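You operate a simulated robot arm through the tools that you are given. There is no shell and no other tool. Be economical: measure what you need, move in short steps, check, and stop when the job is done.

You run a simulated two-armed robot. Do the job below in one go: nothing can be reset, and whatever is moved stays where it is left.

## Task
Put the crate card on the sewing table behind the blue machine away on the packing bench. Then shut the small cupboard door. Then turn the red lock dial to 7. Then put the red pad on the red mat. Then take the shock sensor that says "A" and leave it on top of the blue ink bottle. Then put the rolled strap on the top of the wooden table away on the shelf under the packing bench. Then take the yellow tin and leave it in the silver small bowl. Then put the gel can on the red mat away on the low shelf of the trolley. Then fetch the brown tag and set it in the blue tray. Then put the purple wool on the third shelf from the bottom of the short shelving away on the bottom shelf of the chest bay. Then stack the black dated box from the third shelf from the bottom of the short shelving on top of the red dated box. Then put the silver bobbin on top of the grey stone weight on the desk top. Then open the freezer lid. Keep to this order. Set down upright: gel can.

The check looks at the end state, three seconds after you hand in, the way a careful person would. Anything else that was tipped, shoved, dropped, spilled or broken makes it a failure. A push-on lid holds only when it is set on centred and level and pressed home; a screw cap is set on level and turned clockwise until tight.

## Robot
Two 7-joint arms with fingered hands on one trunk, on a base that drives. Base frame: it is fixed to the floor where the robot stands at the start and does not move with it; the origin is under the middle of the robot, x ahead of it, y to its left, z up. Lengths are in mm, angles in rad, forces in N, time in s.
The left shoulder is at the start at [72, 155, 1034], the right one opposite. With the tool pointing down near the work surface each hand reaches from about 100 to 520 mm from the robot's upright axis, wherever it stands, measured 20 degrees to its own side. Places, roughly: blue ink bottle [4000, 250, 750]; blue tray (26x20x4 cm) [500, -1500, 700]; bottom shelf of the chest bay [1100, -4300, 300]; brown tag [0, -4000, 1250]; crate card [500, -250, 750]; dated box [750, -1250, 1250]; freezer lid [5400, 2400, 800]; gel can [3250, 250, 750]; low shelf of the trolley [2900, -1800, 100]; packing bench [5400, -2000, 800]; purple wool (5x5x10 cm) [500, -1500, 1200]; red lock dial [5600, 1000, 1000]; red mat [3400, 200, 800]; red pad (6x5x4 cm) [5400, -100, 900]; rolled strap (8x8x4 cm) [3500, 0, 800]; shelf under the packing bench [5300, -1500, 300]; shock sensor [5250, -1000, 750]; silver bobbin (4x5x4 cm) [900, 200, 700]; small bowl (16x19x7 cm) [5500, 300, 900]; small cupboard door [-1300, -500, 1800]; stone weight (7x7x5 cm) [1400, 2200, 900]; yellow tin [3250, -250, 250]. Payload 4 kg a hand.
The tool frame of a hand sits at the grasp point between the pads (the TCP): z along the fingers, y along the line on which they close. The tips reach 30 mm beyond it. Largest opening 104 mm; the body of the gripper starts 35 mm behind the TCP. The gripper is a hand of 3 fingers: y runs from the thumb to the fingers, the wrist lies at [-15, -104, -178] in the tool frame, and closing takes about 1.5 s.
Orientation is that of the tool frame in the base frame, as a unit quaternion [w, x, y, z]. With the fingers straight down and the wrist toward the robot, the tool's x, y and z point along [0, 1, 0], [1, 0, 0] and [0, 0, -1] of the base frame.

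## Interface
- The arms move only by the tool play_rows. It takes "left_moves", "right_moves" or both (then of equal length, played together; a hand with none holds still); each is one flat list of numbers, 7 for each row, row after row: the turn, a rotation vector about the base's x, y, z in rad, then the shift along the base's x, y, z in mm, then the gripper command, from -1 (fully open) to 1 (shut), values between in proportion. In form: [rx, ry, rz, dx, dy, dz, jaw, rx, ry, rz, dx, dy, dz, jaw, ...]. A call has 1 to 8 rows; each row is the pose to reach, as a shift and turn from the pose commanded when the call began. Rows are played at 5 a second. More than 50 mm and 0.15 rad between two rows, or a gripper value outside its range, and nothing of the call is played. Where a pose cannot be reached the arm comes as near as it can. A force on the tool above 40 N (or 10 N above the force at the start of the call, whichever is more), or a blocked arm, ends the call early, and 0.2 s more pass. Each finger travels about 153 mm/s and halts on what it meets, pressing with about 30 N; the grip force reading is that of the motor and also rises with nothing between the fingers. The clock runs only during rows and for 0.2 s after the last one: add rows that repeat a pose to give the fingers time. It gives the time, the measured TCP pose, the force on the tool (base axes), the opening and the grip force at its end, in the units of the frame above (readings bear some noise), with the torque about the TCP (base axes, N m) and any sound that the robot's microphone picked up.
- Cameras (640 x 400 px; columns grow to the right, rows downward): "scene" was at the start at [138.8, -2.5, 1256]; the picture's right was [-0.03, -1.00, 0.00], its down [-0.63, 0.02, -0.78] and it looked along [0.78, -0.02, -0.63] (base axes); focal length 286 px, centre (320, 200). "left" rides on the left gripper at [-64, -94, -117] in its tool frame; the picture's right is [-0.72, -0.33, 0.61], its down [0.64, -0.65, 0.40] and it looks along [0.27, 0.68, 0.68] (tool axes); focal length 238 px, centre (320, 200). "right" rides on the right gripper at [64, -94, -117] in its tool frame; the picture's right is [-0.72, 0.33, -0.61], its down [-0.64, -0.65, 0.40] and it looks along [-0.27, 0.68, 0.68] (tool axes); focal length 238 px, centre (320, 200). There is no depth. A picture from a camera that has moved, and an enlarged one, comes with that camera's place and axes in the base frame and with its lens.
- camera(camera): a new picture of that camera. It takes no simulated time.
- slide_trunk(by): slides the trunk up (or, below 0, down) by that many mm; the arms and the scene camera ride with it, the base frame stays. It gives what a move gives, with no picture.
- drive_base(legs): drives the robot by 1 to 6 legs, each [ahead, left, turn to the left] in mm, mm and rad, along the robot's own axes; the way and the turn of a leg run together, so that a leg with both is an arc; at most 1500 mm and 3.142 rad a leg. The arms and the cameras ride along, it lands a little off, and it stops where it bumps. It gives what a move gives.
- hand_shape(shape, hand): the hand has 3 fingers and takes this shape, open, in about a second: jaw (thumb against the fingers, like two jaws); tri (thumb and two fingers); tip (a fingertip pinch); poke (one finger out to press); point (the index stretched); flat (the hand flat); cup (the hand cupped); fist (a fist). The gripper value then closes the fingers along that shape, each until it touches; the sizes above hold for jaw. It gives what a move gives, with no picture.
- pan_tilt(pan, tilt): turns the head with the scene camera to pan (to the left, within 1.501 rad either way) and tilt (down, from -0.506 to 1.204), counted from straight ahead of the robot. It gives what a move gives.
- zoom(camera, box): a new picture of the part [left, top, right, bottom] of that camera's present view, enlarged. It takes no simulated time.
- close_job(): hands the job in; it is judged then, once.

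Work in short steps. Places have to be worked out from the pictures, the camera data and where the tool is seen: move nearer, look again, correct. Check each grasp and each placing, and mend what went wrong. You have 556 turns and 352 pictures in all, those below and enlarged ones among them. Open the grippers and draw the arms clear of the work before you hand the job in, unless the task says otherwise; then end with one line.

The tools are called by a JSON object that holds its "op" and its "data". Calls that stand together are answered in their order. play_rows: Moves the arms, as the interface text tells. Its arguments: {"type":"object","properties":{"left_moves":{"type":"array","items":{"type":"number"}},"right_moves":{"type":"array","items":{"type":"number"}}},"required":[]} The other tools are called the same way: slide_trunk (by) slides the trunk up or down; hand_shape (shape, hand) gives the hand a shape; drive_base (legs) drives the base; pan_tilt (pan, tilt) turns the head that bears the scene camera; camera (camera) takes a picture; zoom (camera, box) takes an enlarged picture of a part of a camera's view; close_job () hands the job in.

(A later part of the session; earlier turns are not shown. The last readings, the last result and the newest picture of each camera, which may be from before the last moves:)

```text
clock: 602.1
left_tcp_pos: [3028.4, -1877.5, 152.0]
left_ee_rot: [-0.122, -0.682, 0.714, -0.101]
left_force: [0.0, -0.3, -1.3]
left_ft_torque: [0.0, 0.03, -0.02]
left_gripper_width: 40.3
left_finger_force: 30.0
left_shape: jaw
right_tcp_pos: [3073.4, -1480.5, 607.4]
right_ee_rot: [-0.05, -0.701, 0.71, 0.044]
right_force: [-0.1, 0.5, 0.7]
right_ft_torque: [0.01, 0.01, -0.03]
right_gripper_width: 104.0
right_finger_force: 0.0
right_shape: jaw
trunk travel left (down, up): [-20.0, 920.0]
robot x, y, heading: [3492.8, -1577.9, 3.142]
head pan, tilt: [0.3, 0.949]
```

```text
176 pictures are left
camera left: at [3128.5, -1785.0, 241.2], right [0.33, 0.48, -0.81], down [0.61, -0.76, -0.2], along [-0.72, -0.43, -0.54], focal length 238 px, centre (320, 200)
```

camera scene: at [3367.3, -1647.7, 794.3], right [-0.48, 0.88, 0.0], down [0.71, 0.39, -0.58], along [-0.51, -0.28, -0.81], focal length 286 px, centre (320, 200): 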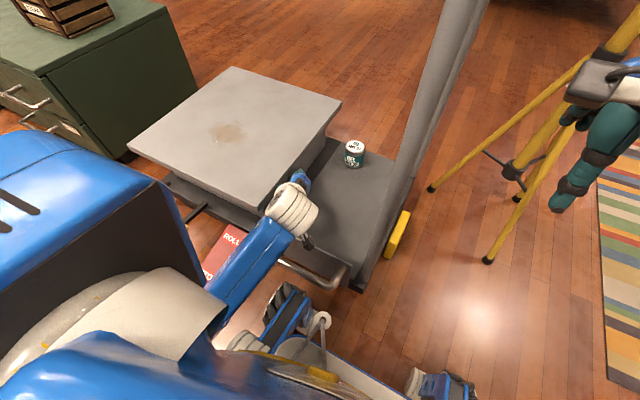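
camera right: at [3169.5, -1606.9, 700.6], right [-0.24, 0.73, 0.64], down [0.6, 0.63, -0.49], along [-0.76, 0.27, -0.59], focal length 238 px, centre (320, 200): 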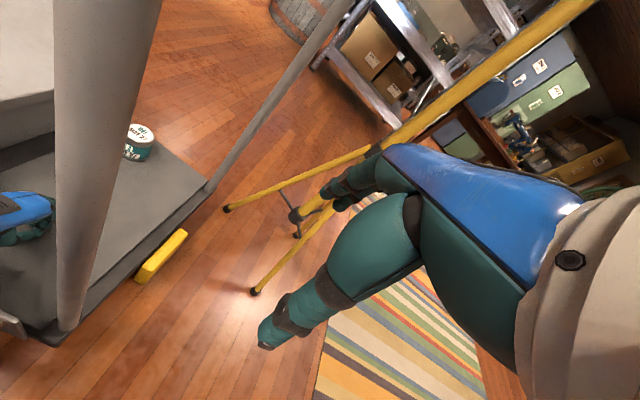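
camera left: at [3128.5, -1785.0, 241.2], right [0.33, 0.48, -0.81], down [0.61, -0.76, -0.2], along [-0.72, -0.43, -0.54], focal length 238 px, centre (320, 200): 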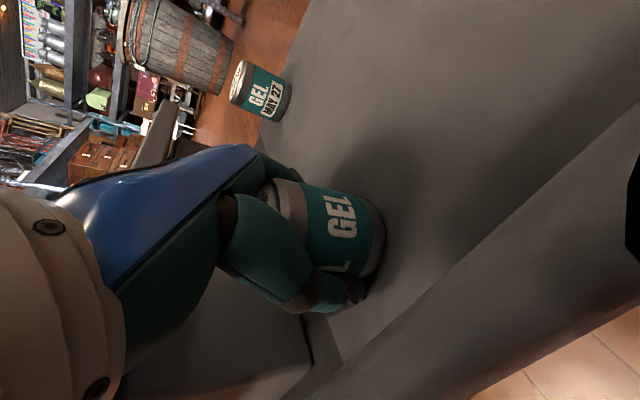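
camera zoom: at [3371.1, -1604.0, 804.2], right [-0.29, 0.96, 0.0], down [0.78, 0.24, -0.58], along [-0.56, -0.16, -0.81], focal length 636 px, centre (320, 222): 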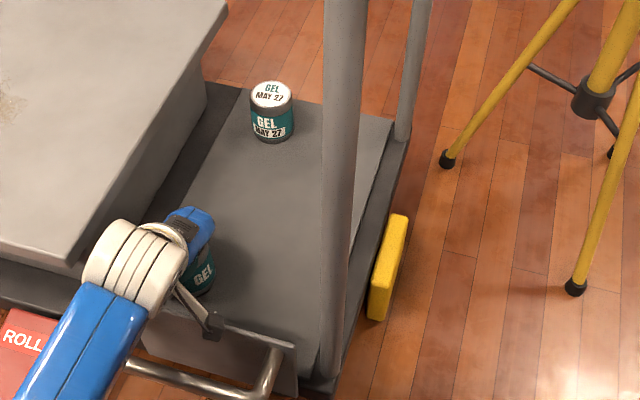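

The can moved with the hand and stays upright. Another 25 mm, then release.

{"op": "drive_base", "data": {"legs": [[0, -28, 0]]}}

{"op": "play_rows", "data": {"left_moves": [0, 0, 0, 0, 0, -4, 1, 0, 0, 0, 0, 0, -6, 0.8, 0, 0, 0, 0, 0, -4, 0.4, 0, 0, 0, 0, 0, -2, 0, 0, 0, 0, 0, 0, 0, -0.5, 0, 0, 0, 0, 0, 0, -1, 0, 0, 0, 0, 0, 0, -1]}}

{"op": "camera", "data": {"camera": "left"}}

```text
clock: 602.9
left_tcp_pos: [3028.2, -1850.6, 152.5]
left_ee_rot: [-0.122, -0.684, 0.712, -0.102]
left_force: [1.0, 0.6, -1.4]
left_ft_torque: [-0.06, 0.0, -0.05]
left_gripper_width: 40.6
left_finger_force: 30.3
left_shape: jaw
right_tcp_pos: [3074.5, -1455.1, 606.7]
right_ee_rot: [-0.051, -0.702, 0.71, 0.043]
right_force: [-0.1, -0.1, -0.3]
right_ft_torque: [0.0, -0.01, 0.01]
right_gripper_width: 104.1
right_finger_force: 0.0
right_shape: jaw
trunk travel left (down, up): [-20.0, 920.0]
robot x, y, heading: [3496.9, -1554.4, 3.138]
head pan, tilt: [0.3, 0.949]
```

```text
clock: 604.5
left_tcp_pos: [3029.2, -1852.0, 153.4]
left_ee_rot: [-0.123, -0.683, 0.713, -0.103]
left_force: [0.1, -0.3, -0.7]
left_ft_torque: [-0.02, 0.02, -0.01]
left_gripper_width: 103.7
left_finger_force: 0.2
left_shape: jaw
right_tcp_pos: [3074.1, -1451.8, 607.3]
right_ee_rot: [-0.053, -0.701, 0.71, 0.042]
right_force: [1.1, 0.1, 0.5]
right_ft_torque: [-0.01, 0.0, -0.03]
right_gripper_width: 104.1
right_finger_force: 0.1
right_shape: jaw
trunk travel left (down, up): [-20.0, 920.0]
robot x, y, heading: [3494.9, -1553.7, 3.139]
head pan, tilt: [0.3, 0.949]
```

```text
175 pictures are left
camera left: at [3128.6, -1758.4, 242.5], right [0.33, 0.47, -0.82], down [0.61, -0.77, -0.19], along [-0.72, -0.44, -0.54], focal length 238 px, centre (320, 200)
```

left: 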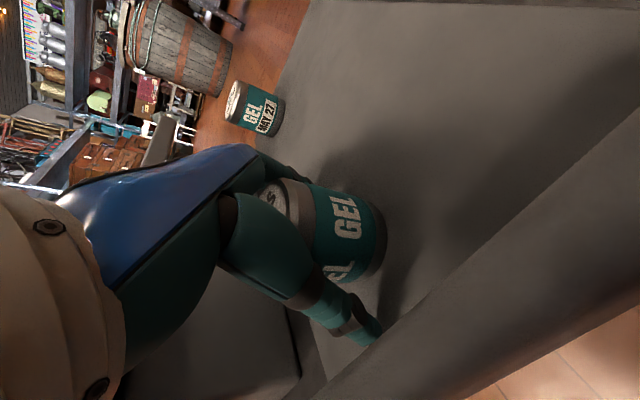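

Released and upright. Lift straight up with the trunk and check.

{"op": "slide_trunk", "data": {"by": 300}}

{"op": "zoom", "data": {"camera": "left", "box": [260, 80, 580, 360]}}

```text
clock: 607.5
left_tcp_pos: [3028.0, -1851.7, 453.4]
left_ee_rot: [-0.123, -0.683, 0.713, -0.103]
left_force: [0.0, 0.3, 0.1]
left_ft_torque: [-0.02, -0.01, 0.01]
left_gripper_width: 103.8
left_finger_force: 0.1
left_shape: jaw
right_tcp_pos: [3074.3, -1452.9, 907.2]
right_ee_rot: [-0.052, -0.701, 0.71, 0.043]
right_force: [-0.6, -0.4, 1.4]
right_ft_torque: [0.0, -0.05, 0.0]
right_gripper_width: 104.0
right_finger_force: 0.1
right_shape: jaw
trunk travel left (down, up): [-320.0, 620.0]
robot x, y, heading: [3490.0, -1554.4, 3.134]
head pan, tilt: [0.3, 0.949]
```

```text
1.43 times, centred on (420, 220) of left
camera zoom: at [3128.2, -1758.3, 542.6], right [0.33, 0.47, -0.82], down [0.61, -0.77, -0.19], along [-0.72, -0.44, -0.54], focal length 340 px, centre (177, 171)
```

zoom: 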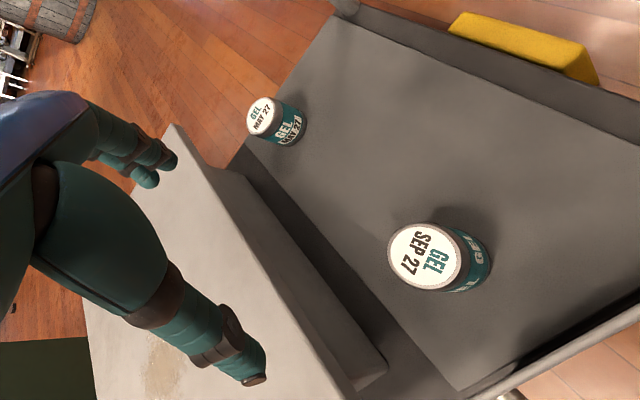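

Gel can is well placed. Next: the brown tag far at ≈(0,-4000,1250). Back away, restore the hand, and scout the south side.

{"op": "drive_base", "data": {"legs": [[-350, 0, 0]]}}

{"op": "play_rows", "data": {"left_moves": [0.1, 0, 0, 0, 15, 30, -1, 0.2, 0, 0, 0, 30, 70, -1, 0.31, 0, 0, 0, 45, 110, -1, 0.31, 0, 0, 10, 60, 155, -1, 0.31, 0, 0, 30, 60, 200, -1, 0.31, 0, 0, 40, 60, 245, -1, 0.31, 0, 0, 40, 60, 245, -1]}}

{"op": "slide_trunk", "data": {"by": 250}}

{"op": "drive_base", "data": {"legs": [[0, 1480, 0], [0, 300, 0]]}}

{"op": "pan_tilt", "data": {"pan": 0.1, "tilt": 0.4}}

{"op": "camera", "data": {"camera": "scene"}}

```text
clock: 609.7
left_tcp_pos: [3371.7, -1852.7, 454.1]
left_ee_rot: [-0.124, -0.684, 0.712, -0.103]
left_force: [-0.2, 0.9, 0.4]
left_ft_torque: [0.0, -0.01, 0.0]
left_gripper_width: 103.9
left_finger_force: 0.1
left_shape: jaw
right_tcp_pos: [3418.5, -1455.2, 908.4]
right_ee_rot: [-0.053, -0.702, 0.709, 0.043]
right_force: [1.0, -0.8, -0.4]
right_ft_torque: [-0.01, 0.0, -0.02]
right_gripper_width: 104.1
right_finger_force: 0.0
right_shape: jaw
trunk travel left (down, up): [-320.0, 620.0]
robot x, y, heading: [3836.1, -1555.8, 3.14]
head pan, tilt: [0.3, 0.949]
```

```text
clock: 611.3
left_tcp_pos: [3400.9, -1798.3, 695.2]
left_ee_rot: [-0.016, -0.695, 0.718, 0.008]
left_force: [-0.8, -0.1, -0.1]
left_ft_torque: [0.01, 0.0, -0.02]
left_gripper_width: 103.8
left_finger_force: 0.0
left_shape: jaw
left hand out of reach, approached as far as the arm can: row 6, 7
right_tcp_pos: [3417.8, -1454.8, 907.9]
right_ee_rot: [-0.053, -0.702, 0.708, 0.044]
right_force: [0.0, -0.3, 0.5]
right_ft_torque: [0.01, 0.02, -0.03]
right_gripper_width: 104.1
right_finger_force: 0.1
right_shape: jaw
trunk travel left (down, up): [-320.0, 620.0]
robot x, y, heading: [3834.0, -1555.6, 3.141]
head pan, tilt: [0.3, 0.949]
```

```text
clock: 613.9
left_tcp_pos: [3400.0, -1799.1, 943.6]
left_ee_rot: [-0.015, -0.696, 0.718, 0.007]
left_force: [-0.9, -0.2, 0.0]
left_ft_torque: [0.02, 0.01, 0.02]
left_gripper_width: 103.9
left_finger_force: 0.1
left_shape: jaw
right_tcp_pos: [3417.1, -1456.2, 1157.7]
right_ee_rot: [-0.053, -0.703, 0.708, 0.042]
right_force: [0.8, 0.3, -0.3]
right_ft_torque: [0.0, 0.0, 0.0]
right_gripper_width: 104.4
right_finger_force: 0.0
right_shape: jaw
trunk travel left (down, up): [-570.0, 370.0]
robot x, y, heading: [3837.3, -1553.2, 3.136]
head pan, tilt: [0.3, 0.949]
```

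```text
clock: 622.9
left_tcp_pos: [3441.5, -3585.1, 946.8]
left_ee_rot: [0.018, 0.709, -0.705, -0.004]
left_force: [0.8, 1.5, 0.1]
left_ft_torque: [-0.02, -0.02, -0.01]
left_gripper_width: 103.6
left_finger_force: 0.0
left_shape: jaw
right_tcp_pos: [3444.2, -3241.4, 1156.9]
right_ee_rot: [0.057, 0.715, -0.695, -0.038]
right_force: [-0.2, 0.0, -0.6]
right_ft_torque: [-0.06, -0.02, 0.03]
right_gripper_width: 103.9
right_finger_force: 0.1
right_shape: jaw
trunk travel left (down, up): [-570.0, 370.0]
robot x, y, heading: [3870.2, -3331.8, -3.106]
head pan, tilt: [0.3, 0.949]
```

```text
clock: 623.9
left_tcp_pos: [3443.0, -3596.1, 942.9]
left_ee_rot: [0.015, 0.709, -0.705, -0.008]
left_force: [0.8, 0.1, 0.5]
left_ft_torque: [0.0, -0.01, -0.02]
left_gripper_width: 104.0
left_finger_force: 0.0
left_shape: jaw
right_tcp_pos: [3445.6, -3252.6, 1158.1]
right_ee_rot: [0.053, 0.717, -0.694, -0.042]
right_force: [-0.4, 0.2, -0.6]
right_ft_torque: [0.01, 0.01, 0.02]
right_gripper_width: 104.1
right_finger_force: 0.0
right_shape: jaw
trunk travel left (down, up): [-570.0, 370.0]
robot x, y, heading: [3865.3, -3332.1, -3.102]
head pan, tilt: [0.099, 0.4]
```

```text
173 pictures are left
camera scene: at [3722.9, -3350.1, 1400.7], right [-0.14, 0.99, 0.0], down [0.39, 0.06, -0.92], along [-0.91, -0.12, -0.39], focal length 286 px, centre (320, 200)
```

scene: 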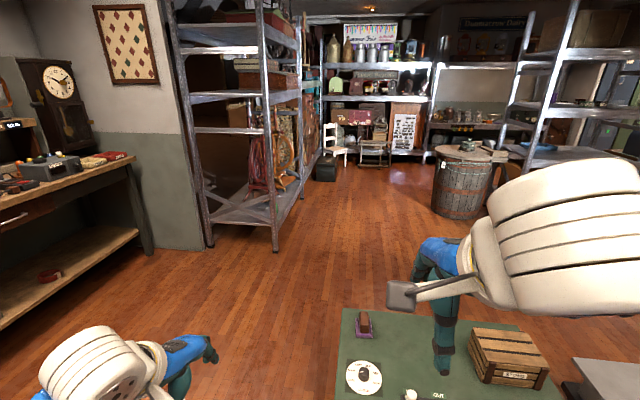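

Zoom to look for the brown tag around (0,-4000,1250).

{"op": "zoom", "data": {"camera": "scene", "box": [160, 0, 480, 200]}}

```text
2.00 times, centred on (320, 100) of scene
camera zoom: at [3722.9, -3350.1, 1400.7], right [-0.14, 0.99, 0.0], down [0.39, 0.06, -0.92], along [-0.91, -0.12, -0.39], focal length 572 px, centre (320, 400)
```

zoom: 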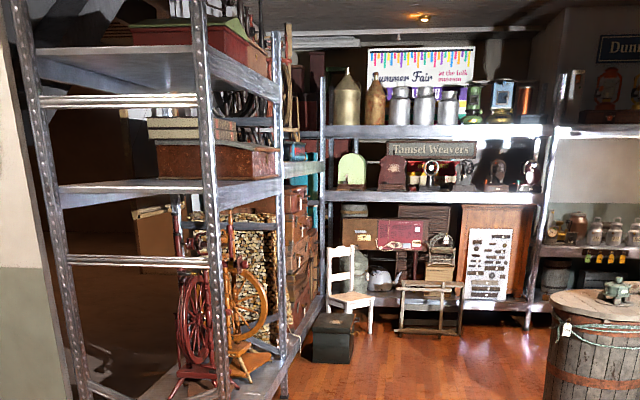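

Drive along y≈-3690 past the green chest, then look again.

{"op": "drive_base", "data": {"legs": [[0, 360, -0.04], [1400, 0, 0], [500, -150, 0]]}}

{"op": "pan_tilt", "data": {"pan": 0.4, "tilt": 0.2}}

{"op": "camera", "data": {"camera": "scene"}}

```text
clock: 629.3
left_tcp_pos: [2954.5, -3886.4, 946.7]
left_ee_rot: [-0.018, -0.641, 0.768, 0.009]
left_force: [-0.1, -1.4, 1.3]
left_ft_torque: [0.09, 0.04, -0.02]
left_gripper_width: 104.0
left_finger_force: 0.1
left_shape: jaw
right_tcp_pos: [3021.2, -3550.5, 1158.8]
right_ee_rot: [-0.051, -0.651, 0.756, 0.048]
right_force: [0.9, -2.2, 0.6]
right_ft_torque: [0.11, -0.01, -0.05]
right_gripper_width: 104.1
right_finger_force: 0.1
right_shape: jaw
trunk travel left (down, up): [-570.0, 370.0]
robot x, y, heading: [3416.6, -3707.4, 2.99]
head pan, tilt: [0.099, 0.4]
stopped in leg 2: the robot was blocked; the commanded pose is now the measured one
```

```text
clock: 630.1
left_tcp_pos: [2950.1, -3879.5, 945.5]
left_ee_rot: [-0.019, -0.641, 0.767, 0.006]
left_force: [-0.6, -0.1, 0.6]
left_ft_torque: [0.04, 0.02, 0.01]
left_gripper_width: 104.0
left_finger_force: 0.0
left_shape: jaw
right_tcp_pos: [3017.6, -3542.2, 1156.7]
right_ee_rot: [-0.052, -0.651, 0.756, 0.045]
right_force: [-0.2, -0.9, 0.2]
right_ft_torque: [-0.02, -0.01, 0.01]
right_gripper_width: 103.8
right_finger_force: 0.1
right_shape: jaw
trunk travel left (down, up): [-570.0, 370.0]
robot x, y, heading: [3415.6, -3708.4, 2.996]
head pan, tilt: [0.4, 0.201]
```

```text
171 pictures are left
camera scene: at [3269.7, -3731.6, 1419.2], right [-0.25, 0.97, 0.01], down [0.2, 0.06, -0.98], along [-0.95, -0.24, -0.21], focal length 286 px, centre (320, 200)
```

scene: 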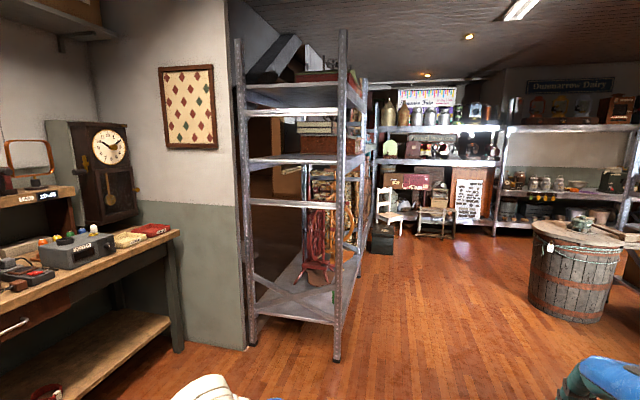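

I bumped something; look down around the base.

{"op": "pan_tilt", "data": {"pan": -0.4, "tilt": 1.0}}

{"op": "camera", "data": {"camera": "scene"}}

{"op": "pan_tilt", "data": {"pan": 0.6, "tilt": 1.0}}

{"op": "camera", "data": {"camera": "scene"}}

```text
clock: 631.2
left_tcp_pos: [2952.7, -3872.5, 949.1]
left_ee_rot: [-0.023, -0.64, 0.768, 0.005]
left_force: [-0.1, -0.3, -0.4]
left_ft_torque: [0.02, 0.01, -0.01]
left_gripper_width: 103.9
left_finger_force: 0.1
left_shape: jaw
right_tcp_pos: [3021.9, -3534.1, 1156.3]
right_ee_rot: [-0.055, -0.65, 0.757, 0.041]
right_force: [0.5, -0.4, -1.0]
right_ft_torque: [-0.03, 0.01, 0.02]
right_gripper_width: 104.0
right_finger_force: 0.1
right_shape: jaw
trunk travel left (down, up): [-570.0, 370.0]
robot x, y, heading: [3414.4, -3703.8, 2.997]
head pan, tilt: [-0.4, 1.0]
```

```text
170 pictures are left
camera scene: at [3304.6, -3665.3, 1351.4], right [0.52, 0.85, 0.0], down [0.72, -0.44, -0.54], along [-0.46, 0.28, -0.84], focal length 286 px, centre (320, 200)
```

scene: 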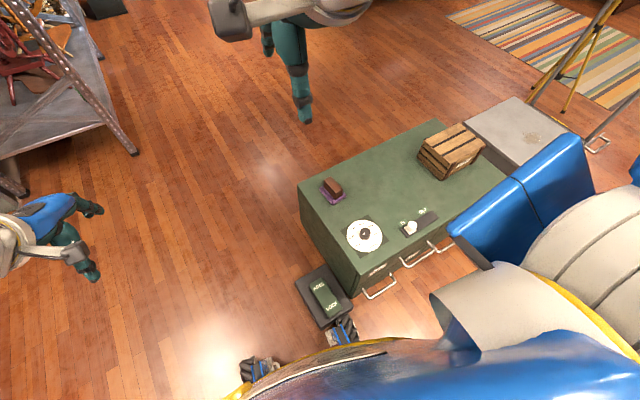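

```text
clock: 632.5
left_tcp_pos: [2952.6, -3873.7, 948.9]
left_ee_rot: [-0.021, -0.64, 0.768, 0.005]
left_force: [0.2, 0.0, -0.1]
left_ft_torque: [-0.03, -0.02, 0.01]
left_gripper_width: 104.0
left_finger_force: 0.1
left_shape: jaw
right_tcp_pos: [3021.2, -3534.8, 1157.7]
right_ee_rot: [-0.055, -0.65, 0.757, 0.042]
right_force: [-0.1, 0.0, 0.3]
right_ft_torque: [0.01, -0.01, 0.0]
right_gripper_width: 104.2
right_finger_force: 0.1
right_shape: jaw
trunk travel left (down, up): [-570.0, 370.0]
robot x, y, heading: [3414.0, -3706.4, 2.991]
head pan, tilt: [0.6, 1.0]
```

```text
169 pictures are left
camera scene: at [3301.3, -3733.1, 1351.2], right [-0.44, 0.9, 0.0], down [0.76, 0.37, -0.54], along [-0.49, -0.23, -0.84], focal length 286 px, centre (320, 200)
```

scene: 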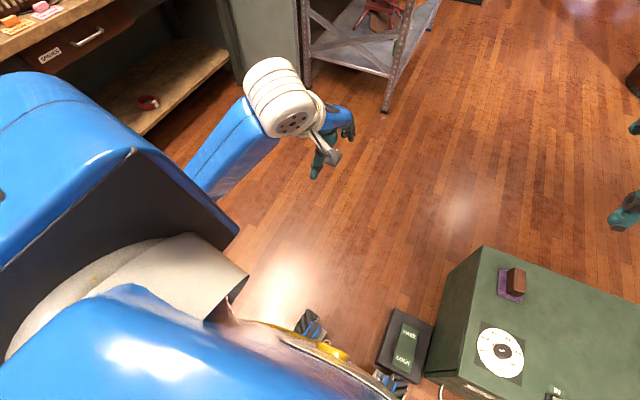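

A foot pedal next to the green chest was touched by my wheel. Zoom to see it.

{"op": "zoom", "data": {"camera": "scene", "box": [340, 230, 560, 400]}}

```text
2.35 times, centred on (450, 315) of scene
camera zoom: at [3301.3, -3733.1, 1351.2], right [-0.44, 0.9, 0.0], down [0.76, 0.37, -0.54], along [-0.49, -0.23, -0.84], focal length 673 px, centre (14, -71)
```

zoom: 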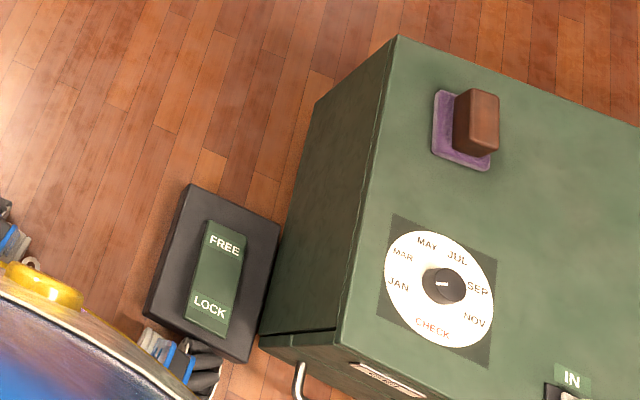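

Only the pedal's base was touched. Back off, straighten, shift left and pass with more clearance.

{"op": "drive_base", "data": {"legs": [[-80, 0, 0], [0, 110, 0.15], [700, 0, 0]]}}

{"op": "pan_tilt", "data": {"pan": -0.6, "tilt": 0.8}}

{"op": "camera", "data": {"camera": "scene"}}

```text
clock: 637.8
left_tcp_pos: [2341.9, -4054.1, 948.6]
left_ee_rot: [-0.022, -0.693, 0.721, 0.005]
left_force: [1.7, -0.1, 0.0]
left_ft_torque: [0.01, -0.03, -0.02]
left_gripper_width: 104.3
left_finger_force: 0.0
left_shape: jaw
right_tcp_pos: [2361.2, -3711.8, 1156.7]
right_ee_rot: [-0.057, -0.702, 0.709, 0.04]
right_force: [-0.1, -0.8, -0.4]
right_ft_torque: [0.0, -0.03, 0.02]
right_gripper_width: 104.1
right_finger_force: 0.0
right_shape: jaw
trunk travel left (down, up): [-570.0, 370.0]
robot x, y, heading: [2772.0, -3825.3, 3.136]
head pan, tilt: [0.6, 1.0]
```

```text
clock: 639.2
left_tcp_pos: [2342.5, -4051.7, 948.8]
left_ee_rot: [-0.023, -0.692, 0.721, 0.004]
left_force: [-0.4, -0.5, -0.6]
left_ft_torque: [0.01, 0.01, 0.0]
left_gripper_width: 104.1
left_finger_force: 0.0
left_shape: jaw
right_tcp_pos: [2361.2, -3708.4, 1156.5]
right_ee_rot: [-0.058, -0.701, 0.709, 0.039]
right_force: [0.2, -0.3, -0.1]
right_ft_torque: [0.05, 0.0, 0.01]
right_gripper_width: 104.1
right_finger_force: 0.0
right_shape: jaw
trunk travel left (down, up): [-570.0, 370.0]
robot x, y, heading: [2774.3, -3823.8, 3.137]
head pan, tilt: [-0.6, 0.799]
```

```text
167 pictures are left
camera scene: at [2657.2, -3779.2, 1365.8], right [0.57, 0.82, 0.0], down [0.59, -0.41, -0.7], along [-0.57, 0.4, -0.72], focal length 286 px, centre (320, 200)
```

scene: 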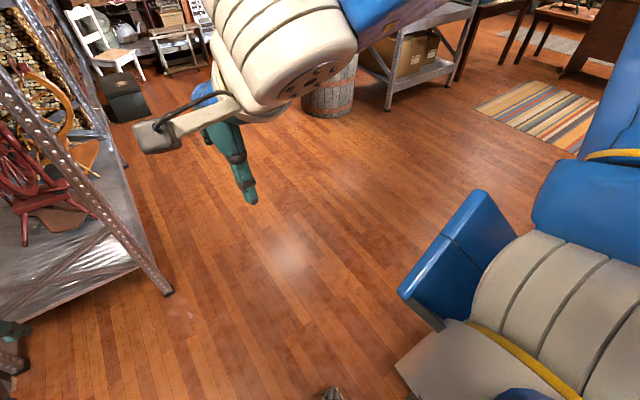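

{"op": "drive_base", "data": {"legs": [[350, 0, 0], [700, -430, 0]]}}

{"op": "pan_tilt", "data": {"pan": 0.5, "tilt": 0.2}}

{"op": "camera", "data": {"camera": "scene"}}

```text
clock: 645.4
left_tcp_pos: [1316.7, -3614.5, 948.3]
left_ee_rot: [-0.023, -0.694, 0.719, 0.003]
left_force: [0.1, 0.3, -0.7]
left_ft_torque: [0.02, -0.02, 0.0]
left_gripper_width: 104.2
left_finger_force: 0.1
left_shape: jaw
right_tcp_pos: [1334.1, -3271.3, 1157.2]
right_ee_rot: [-0.059, -0.703, 0.708, 0.038]
right_force: [-0.2, -0.3, 0.1]
right_ft_torque: [0.01, 0.03, 0.0]
right_gripper_width: 104.0
right_finger_force: 0.0
right_shape: jaw
trunk travel left (down, up): [-570.0, 370.0]
robot x, y, heading: [1750.9, -3382.7, 3.143]
head pan, tilt: [-0.6, 0.799]
```

```text
clock: 646.7
left_tcp_pos: [1315.3, -3613.2, 947.9]
left_ee_rot: [-0.023, -0.694, 0.72, 0.002]
left_force: [0.4, 0.1, -0.9]
left_ft_torque: [-0.03, -0.01, 0.01]
left_gripper_width: 103.9
left_finger_force: 0.0
left_shape: jaw
right_tcp_pos: [1335.8, -3270.2, 1156.7]
right_ee_rot: [-0.06, -0.703, 0.708, 0.038]
right_force: [0.7, 0.2, 0.2]
right_ft_torque: [-0.03, 0.03, -0.01]
right_gripper_width: 104.0
right_finger_force: 0.1
right_shape: jaw
trunk travel left (down, up): [-570.0, 370.0]
robot x, y, heading: [1748.2, -3381.6, 3.141]
head pan, tilt: [0.499, 0.201]
```

```text
166 pictures are left
camera scene: at [1614.5, -3428.7, 1419.3], right [-0.47, 0.88, 0.0], down [0.18, 0.1, -0.98], along [-0.86, -0.46, -0.2], focal length 286 px, centre (320, 200)
```

scene: 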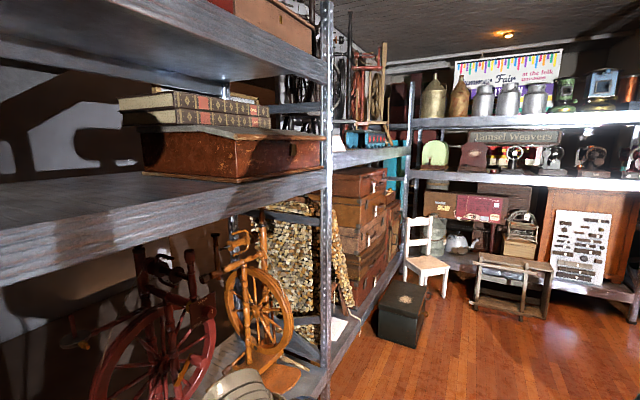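

{"op": "zoom", "data": {"camera": "scene", "box": [300, 60, 440, 300]}}

```text
1.67 times, centred on (370, 180) of scene
camera zoom: at [1614.5, -3428.7, 1419.3], right [-0.47, 0.88, 0.0], down [0.18, 0.1, -0.98], along [-0.86, -0.46, -0.2], focal length 477 px, centre (237, 233)
```

zoom: 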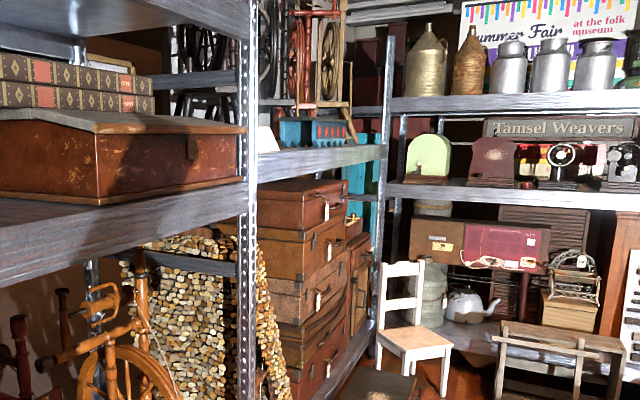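

Move nearer and turn to face the rack.

{"op": "drive_base", "data": {"legs": [[1150, -30, 0], [0, 0, 1.57]]}}

{"op": "pan_tilt", "data": {"pan": -0.3, "tilt": 0.25}}

{"op": "camera", "data": {"camera": "scene"}}

```text
clock: 656.4
left_tcp_pos: [817.9, -3769.9, 948.6]
left_ee_rot: [0.019, 0.999, -0.034, 0.014]
left_force: [0.4, 0.4, -0.3]
left_ft_torque: [0.0, 0.02, -0.01]
left_gripper_width: 104.1
left_finger_force: 0.1
left_shape: jaw
right_tcp_pos: [472.9, -3738.2, 1157.3]
right_ee_rot: [0.068, 0.997, -0.021, 0.014]
right_force: [-0.2, -0.4, 0.6]
right_ft_torque: [0.02, 0.0, -0.01]
right_gripper_width: 104.0
right_finger_force: 0.0
right_shape: jaw
trunk travel left (down, up): [-570.0, 370.0]
robot x, y, heading: [603.3, -3329.6, -1.61]
head pan, tilt: [0.499, 0.201]
```

```text
clock: 657.5
left_tcp_pos: [817.1, -3769.1, 949.4]
left_ee_rot: [0.018, 0.999, -0.036, 0.013]
left_force: [-1.0, -0.7, 0.1]
left_ft_torque: [0.01, -0.01, 0.0]
left_gripper_width: 103.8
left_finger_force: 0.0
left_shape: jaw
right_tcp_pos: [473.4, -3739.3, 1157.9]
right_ee_rot: [0.07, 0.997, -0.021, 0.015]
right_force: [-0.7, 0.7, -0.4]
right_ft_torque: [0.03, -0.01, -0.03]
right_gripper_width: 104.0
right_finger_force: 0.1
right_shape: jaw
trunk travel left (down, up): [-570.0, 370.0]
robot x, y, heading: [603.5, -3326.5, -1.613]
head pan, tilt: [-0.3, 0.25]
```

```text
164 pictures are left
camera scene: at [569.6, -3470.0, 1414.8], right [-0.94, 0.33, 0.0], down [0.08, 0.23, -0.97], along [-0.32, -0.91, -0.25], focal length 286 px, centre (320, 200)
```

scene: 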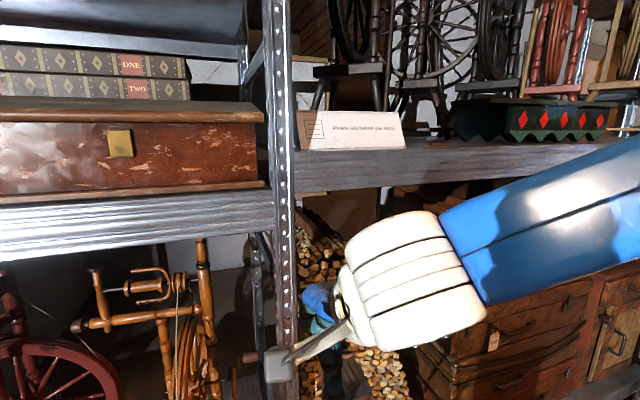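

{"op": "drive_base", "data": {"legs": [[0, -500, 0.04]]}}

{"op": "slide_trunk", "data": {"by": 250}}

{"op": "pan_tilt", "data": {"pan": -0.1, "tilt": 0.5}}

{"op": "camera", "data": {"camera": "scene"}}

```text
clock: 660.5
left_tcp_pos: [334.2, -3750.1, 948.7]
left_ee_rot: [0.019, 1.0, -0.009, 0.014]
left_force: [-0.7, 0.5, 0.1]
left_ft_torque: [-0.03, 0.03, 0.0]
left_gripper_width: 104.2
left_finger_force: 0.1
left_shape: jaw
right_tcp_pos: [-9.7, -3739.2, 1157.4]
right_ee_rot: [0.069, 0.997, 0.006, 0.013]
right_force: [0.2, -0.2, 0.2]
right_ft_torque: [0.0, 0.02, -0.02]
right_gripper_width: 103.9
right_finger_force: 0.0
right_shape: jaw
trunk travel left (down, up): [-570.0, 370.0]
robot x, y, heading: [92.3, -3323.1, -1.556]
head pan, tilt: [-0.3, 0.25]
```

```text
clock: 663.1
left_tcp_pos: [330.9, -3750.3, 1200.8]
left_ee_rot: [0.019, 1.0, -0.01, 0.015]
left_force: [1.0, 0.5, 0.3]
left_ft_torque: [-0.02, -0.01, -0.01]
left_gripper_width: 104.2
left_finger_force: 0.0
left_shape: jaw
right_tcp_pos: [-15.2, -3737.1, 1407.8]
right_ee_rot: [0.069, 0.997, 0.006, 0.016]
right_force: [0.4, 0.5, 0.7]
right_ft_torque: [0.0, -0.01, -0.02]
right_gripper_width: 104.1
right_finger_force: 0.0
right_shape: jaw
trunk travel left (down, up): [-820.0, 120.0]
robot x, y, heading: [95.8, -3322.7, -1.559]
head pan, tilt: [-0.3, 0.25]
```

```text
clock: 663.8
left_tcp_pos: [330.8, -3750.1, 1199.8]
left_ee_rot: [0.019, 1.0, -0.009, 0.015]
left_force: [0.5, 0.1, -0.3]
left_ft_torque: [-0.01, 0.03, -0.02]
left_gripper_width: 104.0
left_finger_force: 0.1
left_shape: jaw
right_tcp_pos: [-14.1, -3737.6, 1407.8]
right_ee_rot: [0.07, 0.997, 0.005, 0.016]
right_force: [-0.9, 0.2, 0.5]
right_ft_torque: [0.0, 0.01, 0.0]
right_gripper_width: 104.1
right_finger_force: 0.0
right_shape: jaw
trunk travel left (down, up): [-820.0, 120.0]
robot x, y, heading: [92.2, -3321.6, -1.557]
head pan, tilt: [-0.099, 0.499]
```

```text
163 pictures are left
camera scene: at [86.8, -3466.5, 1641.7], right [-1.0, 0.09, 0.0], down [0.04, 0.48, -0.88], along [-0.08, -0.87, -0.48], focal length 286 px, centre (320, 200)
```

scene: 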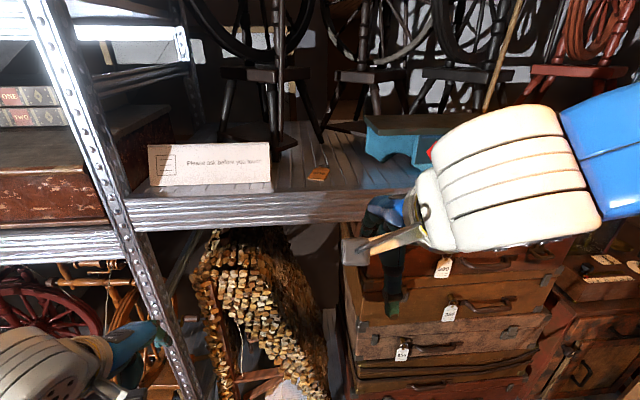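

Found: a brown tag lying on that shelf near (322,173). Zoom in.

{"op": "zoom", "data": {"camera": "scene", "box": [260, 120, 400, 240]}}

{"op": "camera", "data": {"camera": "right"}}

```text
3.33 times, centred on (330, 180) of scene
camera zoom: at [86.8, -3466.5, 1641.7], right [-1.0, 0.09, 0.0], down [0.04, 0.48, -0.88], along [-0.08, -0.87, -0.48], focal length 954 px, centre (287, 267)
```

zoom: 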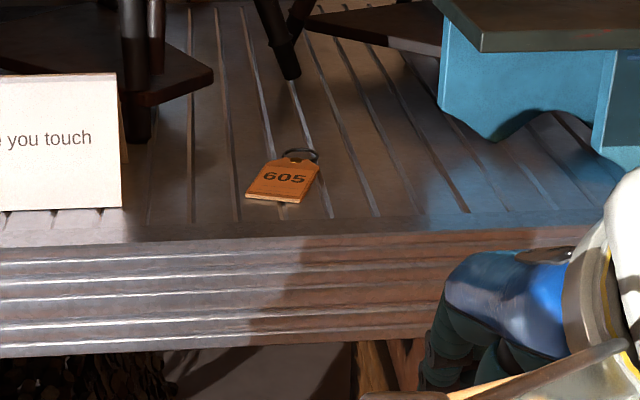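

```text
161 pictures are left
camera right: at [46.0, -3627.3, 1512.9], right [-0.74, -0.25, 0.63], down [-0.63, 0.58, -0.51], along [-0.24, -0.78, -0.58], focal length 238 px, centre (320, 200)
```

right: 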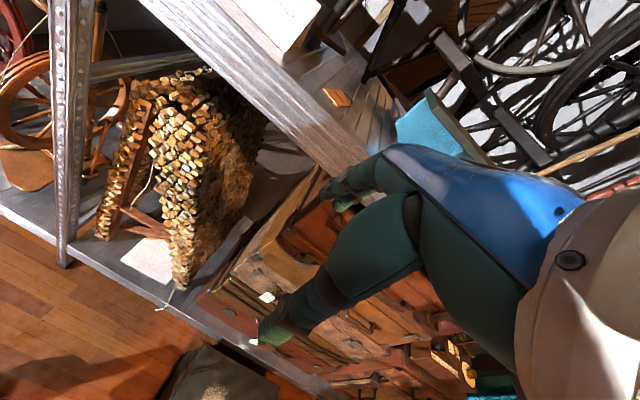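

Tag 605 at ≈(37,-4050), shelf ≈1380. I'll pick it with the left hand: jaws closing along x and tilted forward-down. First position the base, then yaw the left hand by −90°.

{"op": "drive_base", "data": {"legs": [[0, -170, -0.012], [110, 0, 0]]}}

{"op": "play_rows", "data": {"left_moves": [0, 0, -0.14, 0, 0, 40, -1, 0, 0, -0.28, 0, 0, 80, -1, 0, 0, -0.42, 0, 0, 120, -1, 0, 0, -0.56, 0, 0, 160, -1, 0, 0, -0.7, 0, 0, 200, -1, 0, 0, -0.84, 0, 0, 240, -1, 0, 0, -0.98, 0, 0, 270, -1, 0, 0, -1.12, 0, 0, 300, -1]}}

{"op": "play_rows", "data": {"left_moves": [0, 0, -0.14, 0, 0, 0, -1, 0, 0, -0.28, 0, 0, 0, -1, 0, 0, -0.45, 0, 0, 0, -1, 0, 0, -0.45, 0, 0, 0, -1]}}

```text
clock: 665.9
left_tcp_pos: [152.1, -3778.1, 1207.7]
left_ee_rot: [0.028, 0.999, -0.013, 0.017]
left_force: [0.0, 1.4, 0.7]
left_ft_torque: [-0.06, -0.03, 0.0]
left_gripper_width: 104.0
left_finger_force: 0.0
left_shape: jaw
right_tcp_pos: [-195.0, -3756.4, 1415.2]
right_ee_rot: [0.08, 0.997, 0.0, 0.018]
right_force: [-0.2, 0.1, 0.3]
right_ft_torque: [-0.03, 0.0, -0.05]
right_gripper_width: 103.8
right_finger_force: 0.0
right_shape: jaw
trunk travel left (down, up): [-820.0, 120.0]
robot x, y, heading: [-73.8, -3368.0, -1.568]
head pan, tilt: [-0.099, 0.499]
stopped in leg 2: the robot was blocked; the commanded pose is now the measured one
```

```text
clock: 667.7
left_tcp_pos: [154.2, -3802.5, 1501.9]
left_ee_rot: [0.023, 0.839, -0.543, 0.003]
left_force: [-0.6, 0.1, 0.5]
left_ft_torque: [0.02, -0.02, -0.01]
left_gripper_width: 103.8
left_finger_force: 0.1
left_shape: jaw
left hand out of reach, approached as far as the arm can: row 1
right_tcp_pos: [-193.0, -3783.6, 1407.0]
right_ee_rot: [0.07, 0.997, 0.001, 0.017]
right_force: [-1.4, -0.2, 0.6]
right_ft_torque: [-0.02, 0.0, 0.01]
right_gripper_width: 104.1
right_finger_force: 0.0
right_shape: jaw
trunk travel left (down, up): [-820.0, 120.0]
robot x, y, heading: [-75.3, -3370.0, -1.569]
head pan, tilt: [-0.099, 0.499]
```

```text
refused: row 3 steps farther than a row can; nothing moved
```

Likely bumped the black box on the floor. Look down at it.

{"op": "drive_base", "data": {"legs": [[-40, 0, 0]]}}

{"op": "pan_tilt", "data": {"pan": 0, "tilt": 1.1}}

{"op": "camera", "data": {"camera": "scene"}}

```text
clock: 668.5
left_tcp_pos: [154.9, -3771.4, 1498.3]
left_ee_rot: [0.021, 0.841, -0.541, 0.0]
left_force: [-0.6, -1.0, -0.6]
left_ft_torque: [0.06, -0.01, -0.04]
left_gripper_width: 103.6
left_finger_force: 0.0
left_shape: jaw
right_tcp_pos: [-192.6, -3750.7, 1404.9]
right_ee_rot: [0.067, 0.998, 0.001, 0.018]
right_force: [-0.1, 0.1, 0.6]
right_ft_torque: [0.06, -0.02, 0.02]
right_gripper_width: 103.7
right_finger_force: 0.1
right_shape: jaw
trunk travel left (down, up): [-820.0, 120.0]
robot x, y, heading: [-74.9, -3331.9, -1.567]
head pan, tilt: [-0.099, 0.499]
```

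```text
clock: 669.5
left_tcp_pos: [155.5, -3760.7, 1502.2]
left_ee_rot: [0.024, 0.839, -0.543, 0.003]
left_force: [0.5, 0.3, -0.6]
left_ft_torque: [0.0, 0.02, 0.03]
left_gripper_width: 104.0
left_finger_force: 0.2
left_shape: jaw
right_tcp_pos: [-191.0, -3739.7, 1408.4]
right_ee_rot: [0.072, 0.997, 0.0, 0.016]
right_force: [0.3, -0.2, -0.4]
right_ft_torque: [0.02, -0.01, -0.02]
right_gripper_width: 103.8
right_finger_force: 0.1
right_shape: jaw
trunk travel left (down, up): [-820.0, 120.0]
robot x, y, heading: [-78.4, -3333.8, -1.571]
head pan, tilt: [0.0, 1.1]
```

```text
160 pictures are left
camera scene: at [-77.1, -3449.9, 1593.8], right [-1.0, 0.0, 0.0], down [0.0, 0.89, -0.45], along [0.0, -0.45, -0.89], focal length 286 px, centre (320, 200)
```

scene: 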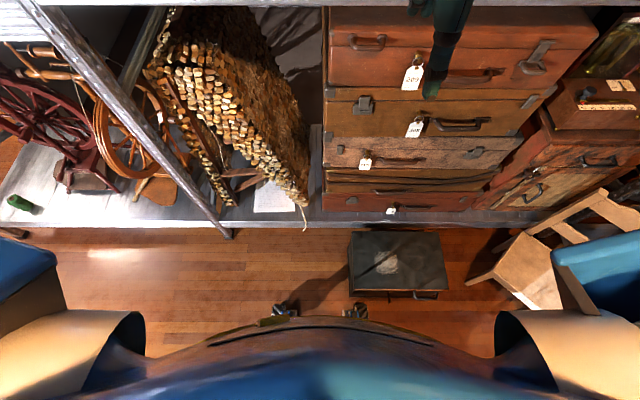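

The black box spans x -205…-663; I must stay at x≥70. Shift left 150, then approach.

{"op": "drive_base", "data": {"legs": [[0, 155, 0], [120, 0, 0]]}}

{"op": "pan_tilt", "data": {"pan": 0, "tilt": 0.5}}

{"op": "camera", "data": {"camera": "scene"}}

```text
clock: 671.8
left_tcp_pos: [278.9, -3859.6, 1510.7]
left_ee_rot: [0.025, 0.84, -0.542, 0.014]
left_force: [-0.1, 0.8, 0.2]
left_ft_torque: [-0.04, -0.02, 0.01]
left_gripper_width: 103.8
left_finger_force: 0.1
left_shape: jaw
right_tcp_pos: [-65.4, -3841.5, 1408.5]
right_ee_rot: [0.076, 0.997, 0.002, 0.027]
right_force: [-0.4, 0.0, 0.7]
right_ft_torque: [-0.08, -0.06, -0.03]
right_gripper_width: 103.9
right_finger_force: 0.0
right_shape: jaw
trunk travel left (down, up): [-820.0, 120.0]
robot x, y, heading: [71.7, -3447.7, -1.565]
head pan, tilt: [0.0, 1.1]
```

```text
clock: 672.8
left_tcp_pos: [277.9, -3875.4, 1505.6]
left_ee_rot: [0.02, 0.84, -0.543, 0.01]
left_force: [-0.5, -0.9, 0.7]
left_ft_torque: [0.01, -0.02, 0.03]
left_gripper_width: 103.7
left_finger_force: 0.1
left_shape: jaw
right_tcp_pos: [-67.9, -3855.6, 1403.9]
right_ee_rot: [0.071, 0.997, 0.001, 0.025]
right_force: [-0.9, -0.6, 0.0]
right_ft_torque: [0.0, -0.05, 0.0]
right_gripper_width: 104.1
right_finger_force: 0.2
right_shape: jaw
trunk travel left (down, up): [-820.0, 120.0]
robot x, y, heading: [71.3, -3448.7, -1.564]
head pan, tilt: [0.0, 0.499]
```

```text
159 pictures are left
camera scene: at [47.5, -3594.3, 1641.1], right [-1.0, 0.0, -0.01], down [0.01, 0.48, -0.88], along [0.01, -0.88, -0.48], focal length 286 px, centre (320, 200)
```

scene: 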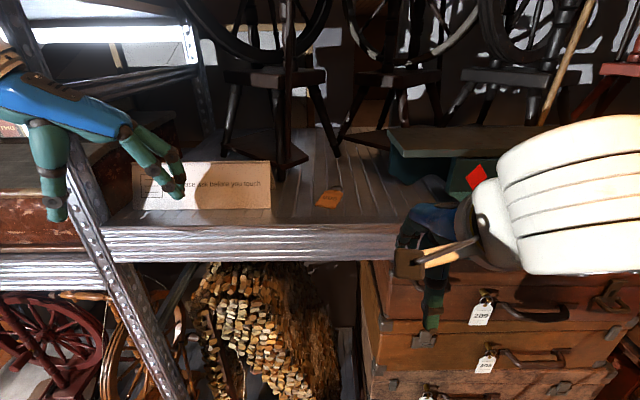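

Finish the yaw and bring the left hand over toward the tag for a closer look.

{"op": "play_rows", "data": {"left_moves": [0, 0, -0.14, -40, 0, 10, -1, 0, 0, -0.28, -80, 0, 20, -1, 0, 0, -0.42, -120, 0, 30, -1, 0, 0, -0.45, -165, 0, 40, -1, 0, 0, -0.45, -205, 0, 50, -1, 0, 0, -0.45, -205, 0, 50, -1]}}

{"op": "camera", "data": {"camera": "left"}}

```text
clock: 674.2
left_tcp_pos: [112.5, -3875.7, 1554.9]
left_ee_rot: [-0.029, -0.698, 0.715, 0.004]
left_force: [-0.6, 0.0, 0.6]
left_ft_torque: [0.01, 0.05, 0.0]
left_gripper_width: 103.7
left_finger_force: 0.1
left_shape: jaw
right_tcp_pos: [-31.1, -3853.5, 1408.2]
right_ee_rot: [0.071, 0.997, 0.002, 0.014]
right_force: [0.6, 0.0, 0.2]
right_ft_torque: [0.01, 0.01, 0.02]
right_gripper_width: 103.8
right_finger_force: 0.0
right_shape: jaw
trunk travel left (down, up): [-820.0, 120.0]
robot x, y, heading: [75.2, -3447.5, -1.567]
head pan, tilt: [0.0, 0.499]
```

```text
158 pictures are left
camera left: at [213.4, -3810.8, 1664.3], right [0.31, 0.69, -0.65], down [0.62, -0.67, -0.41], along [-0.72, -0.27, -0.64], focal length 238 px, centre (320, 200)
```

left: 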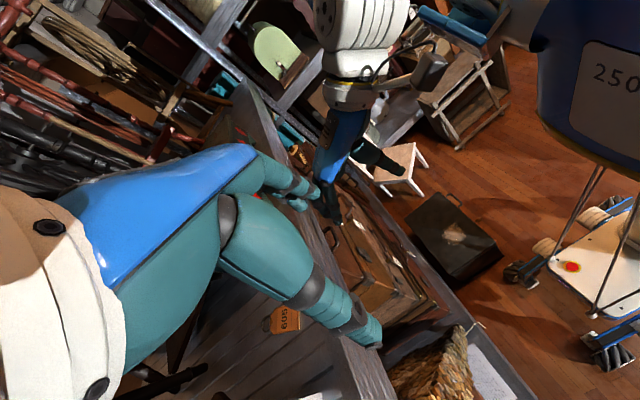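

Tag ≈(36,-4088,1374). Move the right hand aside (−x), then tilt the left hand forward.

{"op": "play_rows", "data": {"right_moves": [0, 0, 0, -40, 0, 20, -1, 0, 0, 0, -80, 0, 40, -1, 0, 0, 0, -120, 0, 60, -1, 0, 0, 0, -150, 0, 60, -1, 0, 0, 0, -150, 0, 60, -1]}}

{"op": "play_rows", "data": {"left_moves": [-0.13, 0, 0, -8, -10, 0, -1, -0.26, 0, 0, -16, -20, 0, -1, -0.39, 0, 0, -24, -30, 0, -1, -0.52, 0, 0, -32, -45, 0, -1, -0.65, 0, 0, -40, -60, 0, -1, -0.78, 0, 0, -48, -75, 0, -1, -0.78, 0, 0, -60, -90, 0, -1, -0.78, 0, 0, -72, -105, 0, -1]}}

{"op": "camera", "data": {"camera": "left"}}

{"op": "camera", "data": {"camera": "scene"}}

```text
clock: 675.4
left_tcp_pos: [101.2, -3874.4, 1555.2]
left_ee_rot: [-0.028, -0.698, 0.716, 0.001]
left_force: [0.6, 0.3, -0.5]
left_ft_torque: [-0.02, 0.01, 0.01]
left_gripper_width: 104.2
left_finger_force: 0.1
left_shape: jaw
right_tcp_pos: [-192.5, -3851.8, 1471.5]
right_ee_rot: [0.072, 0.997, 0.002, 0.016]
right_force: [0.2, -0.1, 0.0]
right_ft_torque: [0.01, 0.02, 0.01]
right_gripper_width: 103.7
right_finger_force: 0.1
right_shape: jaw
right hand out of reach, approached as far as the arm can: row 1
trunk travel left (down, up): [-820.0, 120.0]
robot x, y, heading: [75.7, -3447.0, -1.565]
head pan, tilt: [0.0, 0.499]
```

```text
clock: 677.2
left_tcp_pos: [24.0, -3981.2, 1553.8]
left_ee_rot: [-0.289, -0.636, 0.662, -0.272]
left_force: [-0.6, -0.1, 0.0]
left_ft_torque: [-0.01, 0.0, 0.03]
left_gripper_width: 103.9
left_finger_force: 0.1
left_shape: jaw
right_tcp_pos: [-196.3, -3854.7, 1470.6]
right_ee_rot: [0.071, 0.997, 0.002, 0.019]
right_force: [0.0, -0.6, -0.3]
right_ft_torque: [0.0, -0.01, 0.01]
right_gripper_width: 103.8
right_finger_force: 0.0
right_shape: jaw
trunk travel left (down, up): [-820.0, 120.0]
robot x, y, heading: [73.1, -3444.4, -1.564]
head pan, tilt: [0.0, 0.499]
```

```text
157 pictures are left
camera left: at [123.9, -3857.2, 1587.4], right [0.32, 0.03, -0.95], down [0.62, -0.76, 0.18], along [-0.72, -0.65, -0.26], focal length 238 px, centre (320, 200)
```

left: 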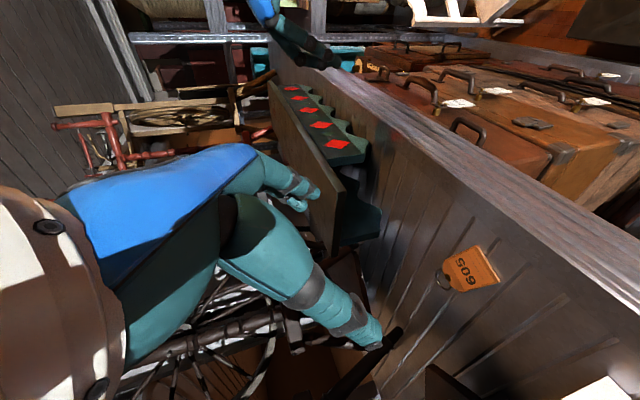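

```text
156 pictures are left
camera scene: at [72.2, -3593.7, 1641.4], right [-1.0, -0.01, 0.0], down [0.0, 0.48, -0.88], along [0.01, -0.88, -0.48], focal length 286 px, centre (320, 200)
```

scene: 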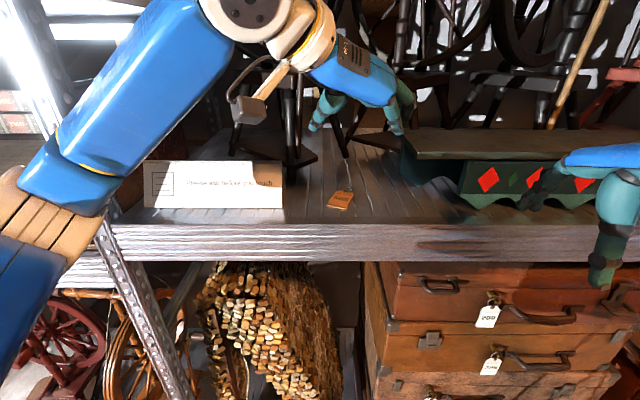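

Tag ≈(35,-4082,1374). Approach along the tool axis with moderate opening.

{"op": "play_rows", "data": {"left_moves": [0, 0, 0, 7, 0, -40, -0.6, 0, 0, 0, 14, 0, -78, -0.6, 0, 0, 0, 13, -28, -104, -0.6, 0, 0, 0, 12, -56, -130, -0.6, 0, 0, 0, 11, -72, -146, -0.6, 0, 0, 0, 11, -72, -146, -0.6]}}

{"op": "camera", "data": {"camera": "left"}}

{"op": "zoom", "data": {"camera": "scene", "box": [260, 110, 420, 250]}}

```text
clock: 678.6
left_tcp_pos: [32.3, -4049.1, 1405.9]
left_ee_rot: [-0.289, -0.635, 0.662, -0.272]
left_force: [-0.4, 0.4, 0.5]
left_ft_torque: [-0.02, 0.03, -0.01]
left_gripper_width: 83.5
left_finger_force: 0.1
left_shape: jaw
right_tcp_pos: [-197.0, -3853.9, 1470.0]
right_ee_rot: [0.071, 0.997, 0.002, 0.019]
right_force: [0.2, 0.0, 0.6]
right_ft_torque: [-0.01, -0.04, -0.02]
right_gripper_width: 104.0
right_finger_force: 0.1
right_shape: jaw
trunk travel left (down, up): [-820.0, 120.0]
robot x, y, heading: [71.5, -3445.8, -1.566]
head pan, tilt: [0.0, 0.499]
```

```text
155 pictures are left
camera left: at [131.5, -3924.3, 1439.6], right [0.32, 0.03, -0.95], down [0.62, -0.76, 0.19], along [-0.72, -0.65, -0.26], focal length 238 px, centre (320, 200)
```

left: 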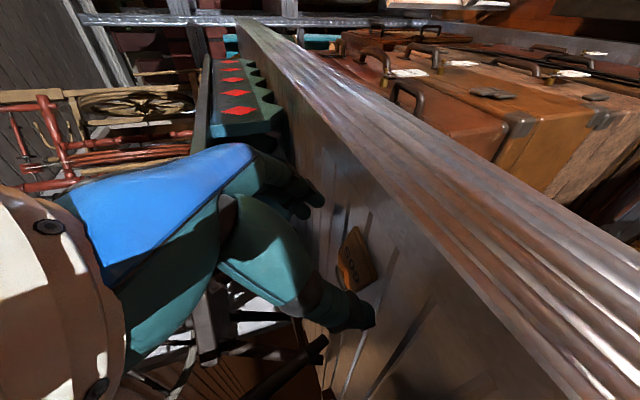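

```text
2.86 times, centred on (340, 180) of scene
camera zoom: at [71.0, -3591.9, 1641.6], right [-1.0, -0.01, 0.0], down [0.0, 0.48, -0.88], along [0.01, -0.88, -0.48], focal length 817 px, centre (263, 257)
```

zoom: 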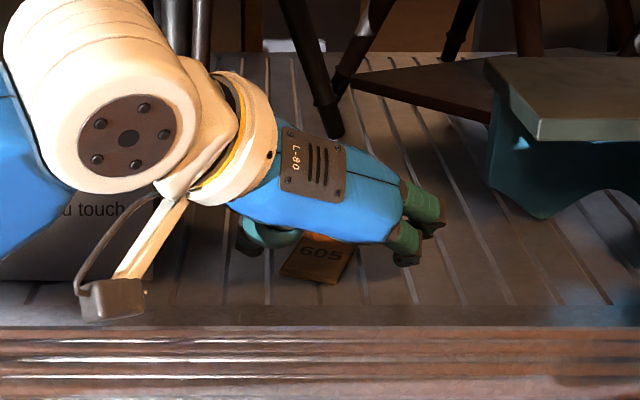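

Nearly there; advance until light contact, then close.

{"op": "play_rows", "data": {"left_moves": [0, 0, 0, 4, -7, -6, -0.6, 0, 0, 0, 4, -13, -12, -0.6, 0, 0, 0, 4, -18, -17, -0.6, 0, 0, 0, 4, -20, -20, -0.6]}}

{"op": "camera", "data": {"camera": "left"}}

```text
clock: 679.6
left_tcp_pos: [39.0, -4065.9, 1391.8]
left_ee_rot: [-0.291, -0.634, 0.662, -0.273]
left_force: [-0.8, 3.4, 15.4]
left_ft_torque: [-0.13, 0.6, -0.11]
left_gripper_width: 83.6
left_finger_force: 0.1
left_shape: jaw
right_tcp_pos: [-195.2, -3852.1, 1471.1]
right_ee_rot: [0.072, 0.997, 0.002, 0.018]
right_force: [0.1, -0.2, 0.6]
right_ft_torque: [0.0, 0.0, 0.0]
right_gripper_width: 103.8
right_finger_force: 0.1
right_shape: jaw
trunk travel left (down, up): [-820.0, 120.0]
robot x, y, heading: [74.6, -3447.3, -1.568]
head pan, tilt: [0.0, 0.499]
```

```text
153 pictures are left
camera left: at [138.2, -3941.4, 1424.0], right [0.32, 0.03, -0.95], down [0.62, -0.76, 0.19], along [-0.72, -0.65, -0.26], focal length 238 px, centre (320, 200)
```

left: 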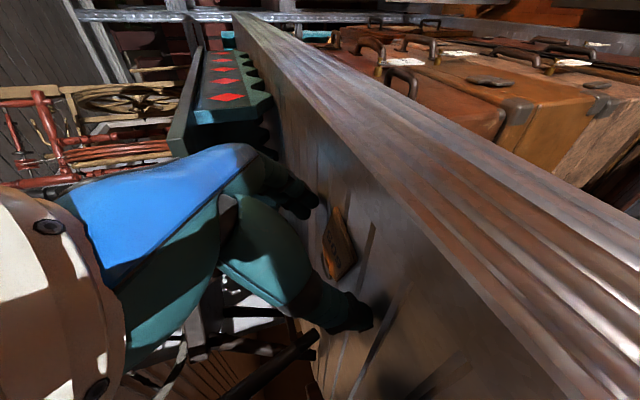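

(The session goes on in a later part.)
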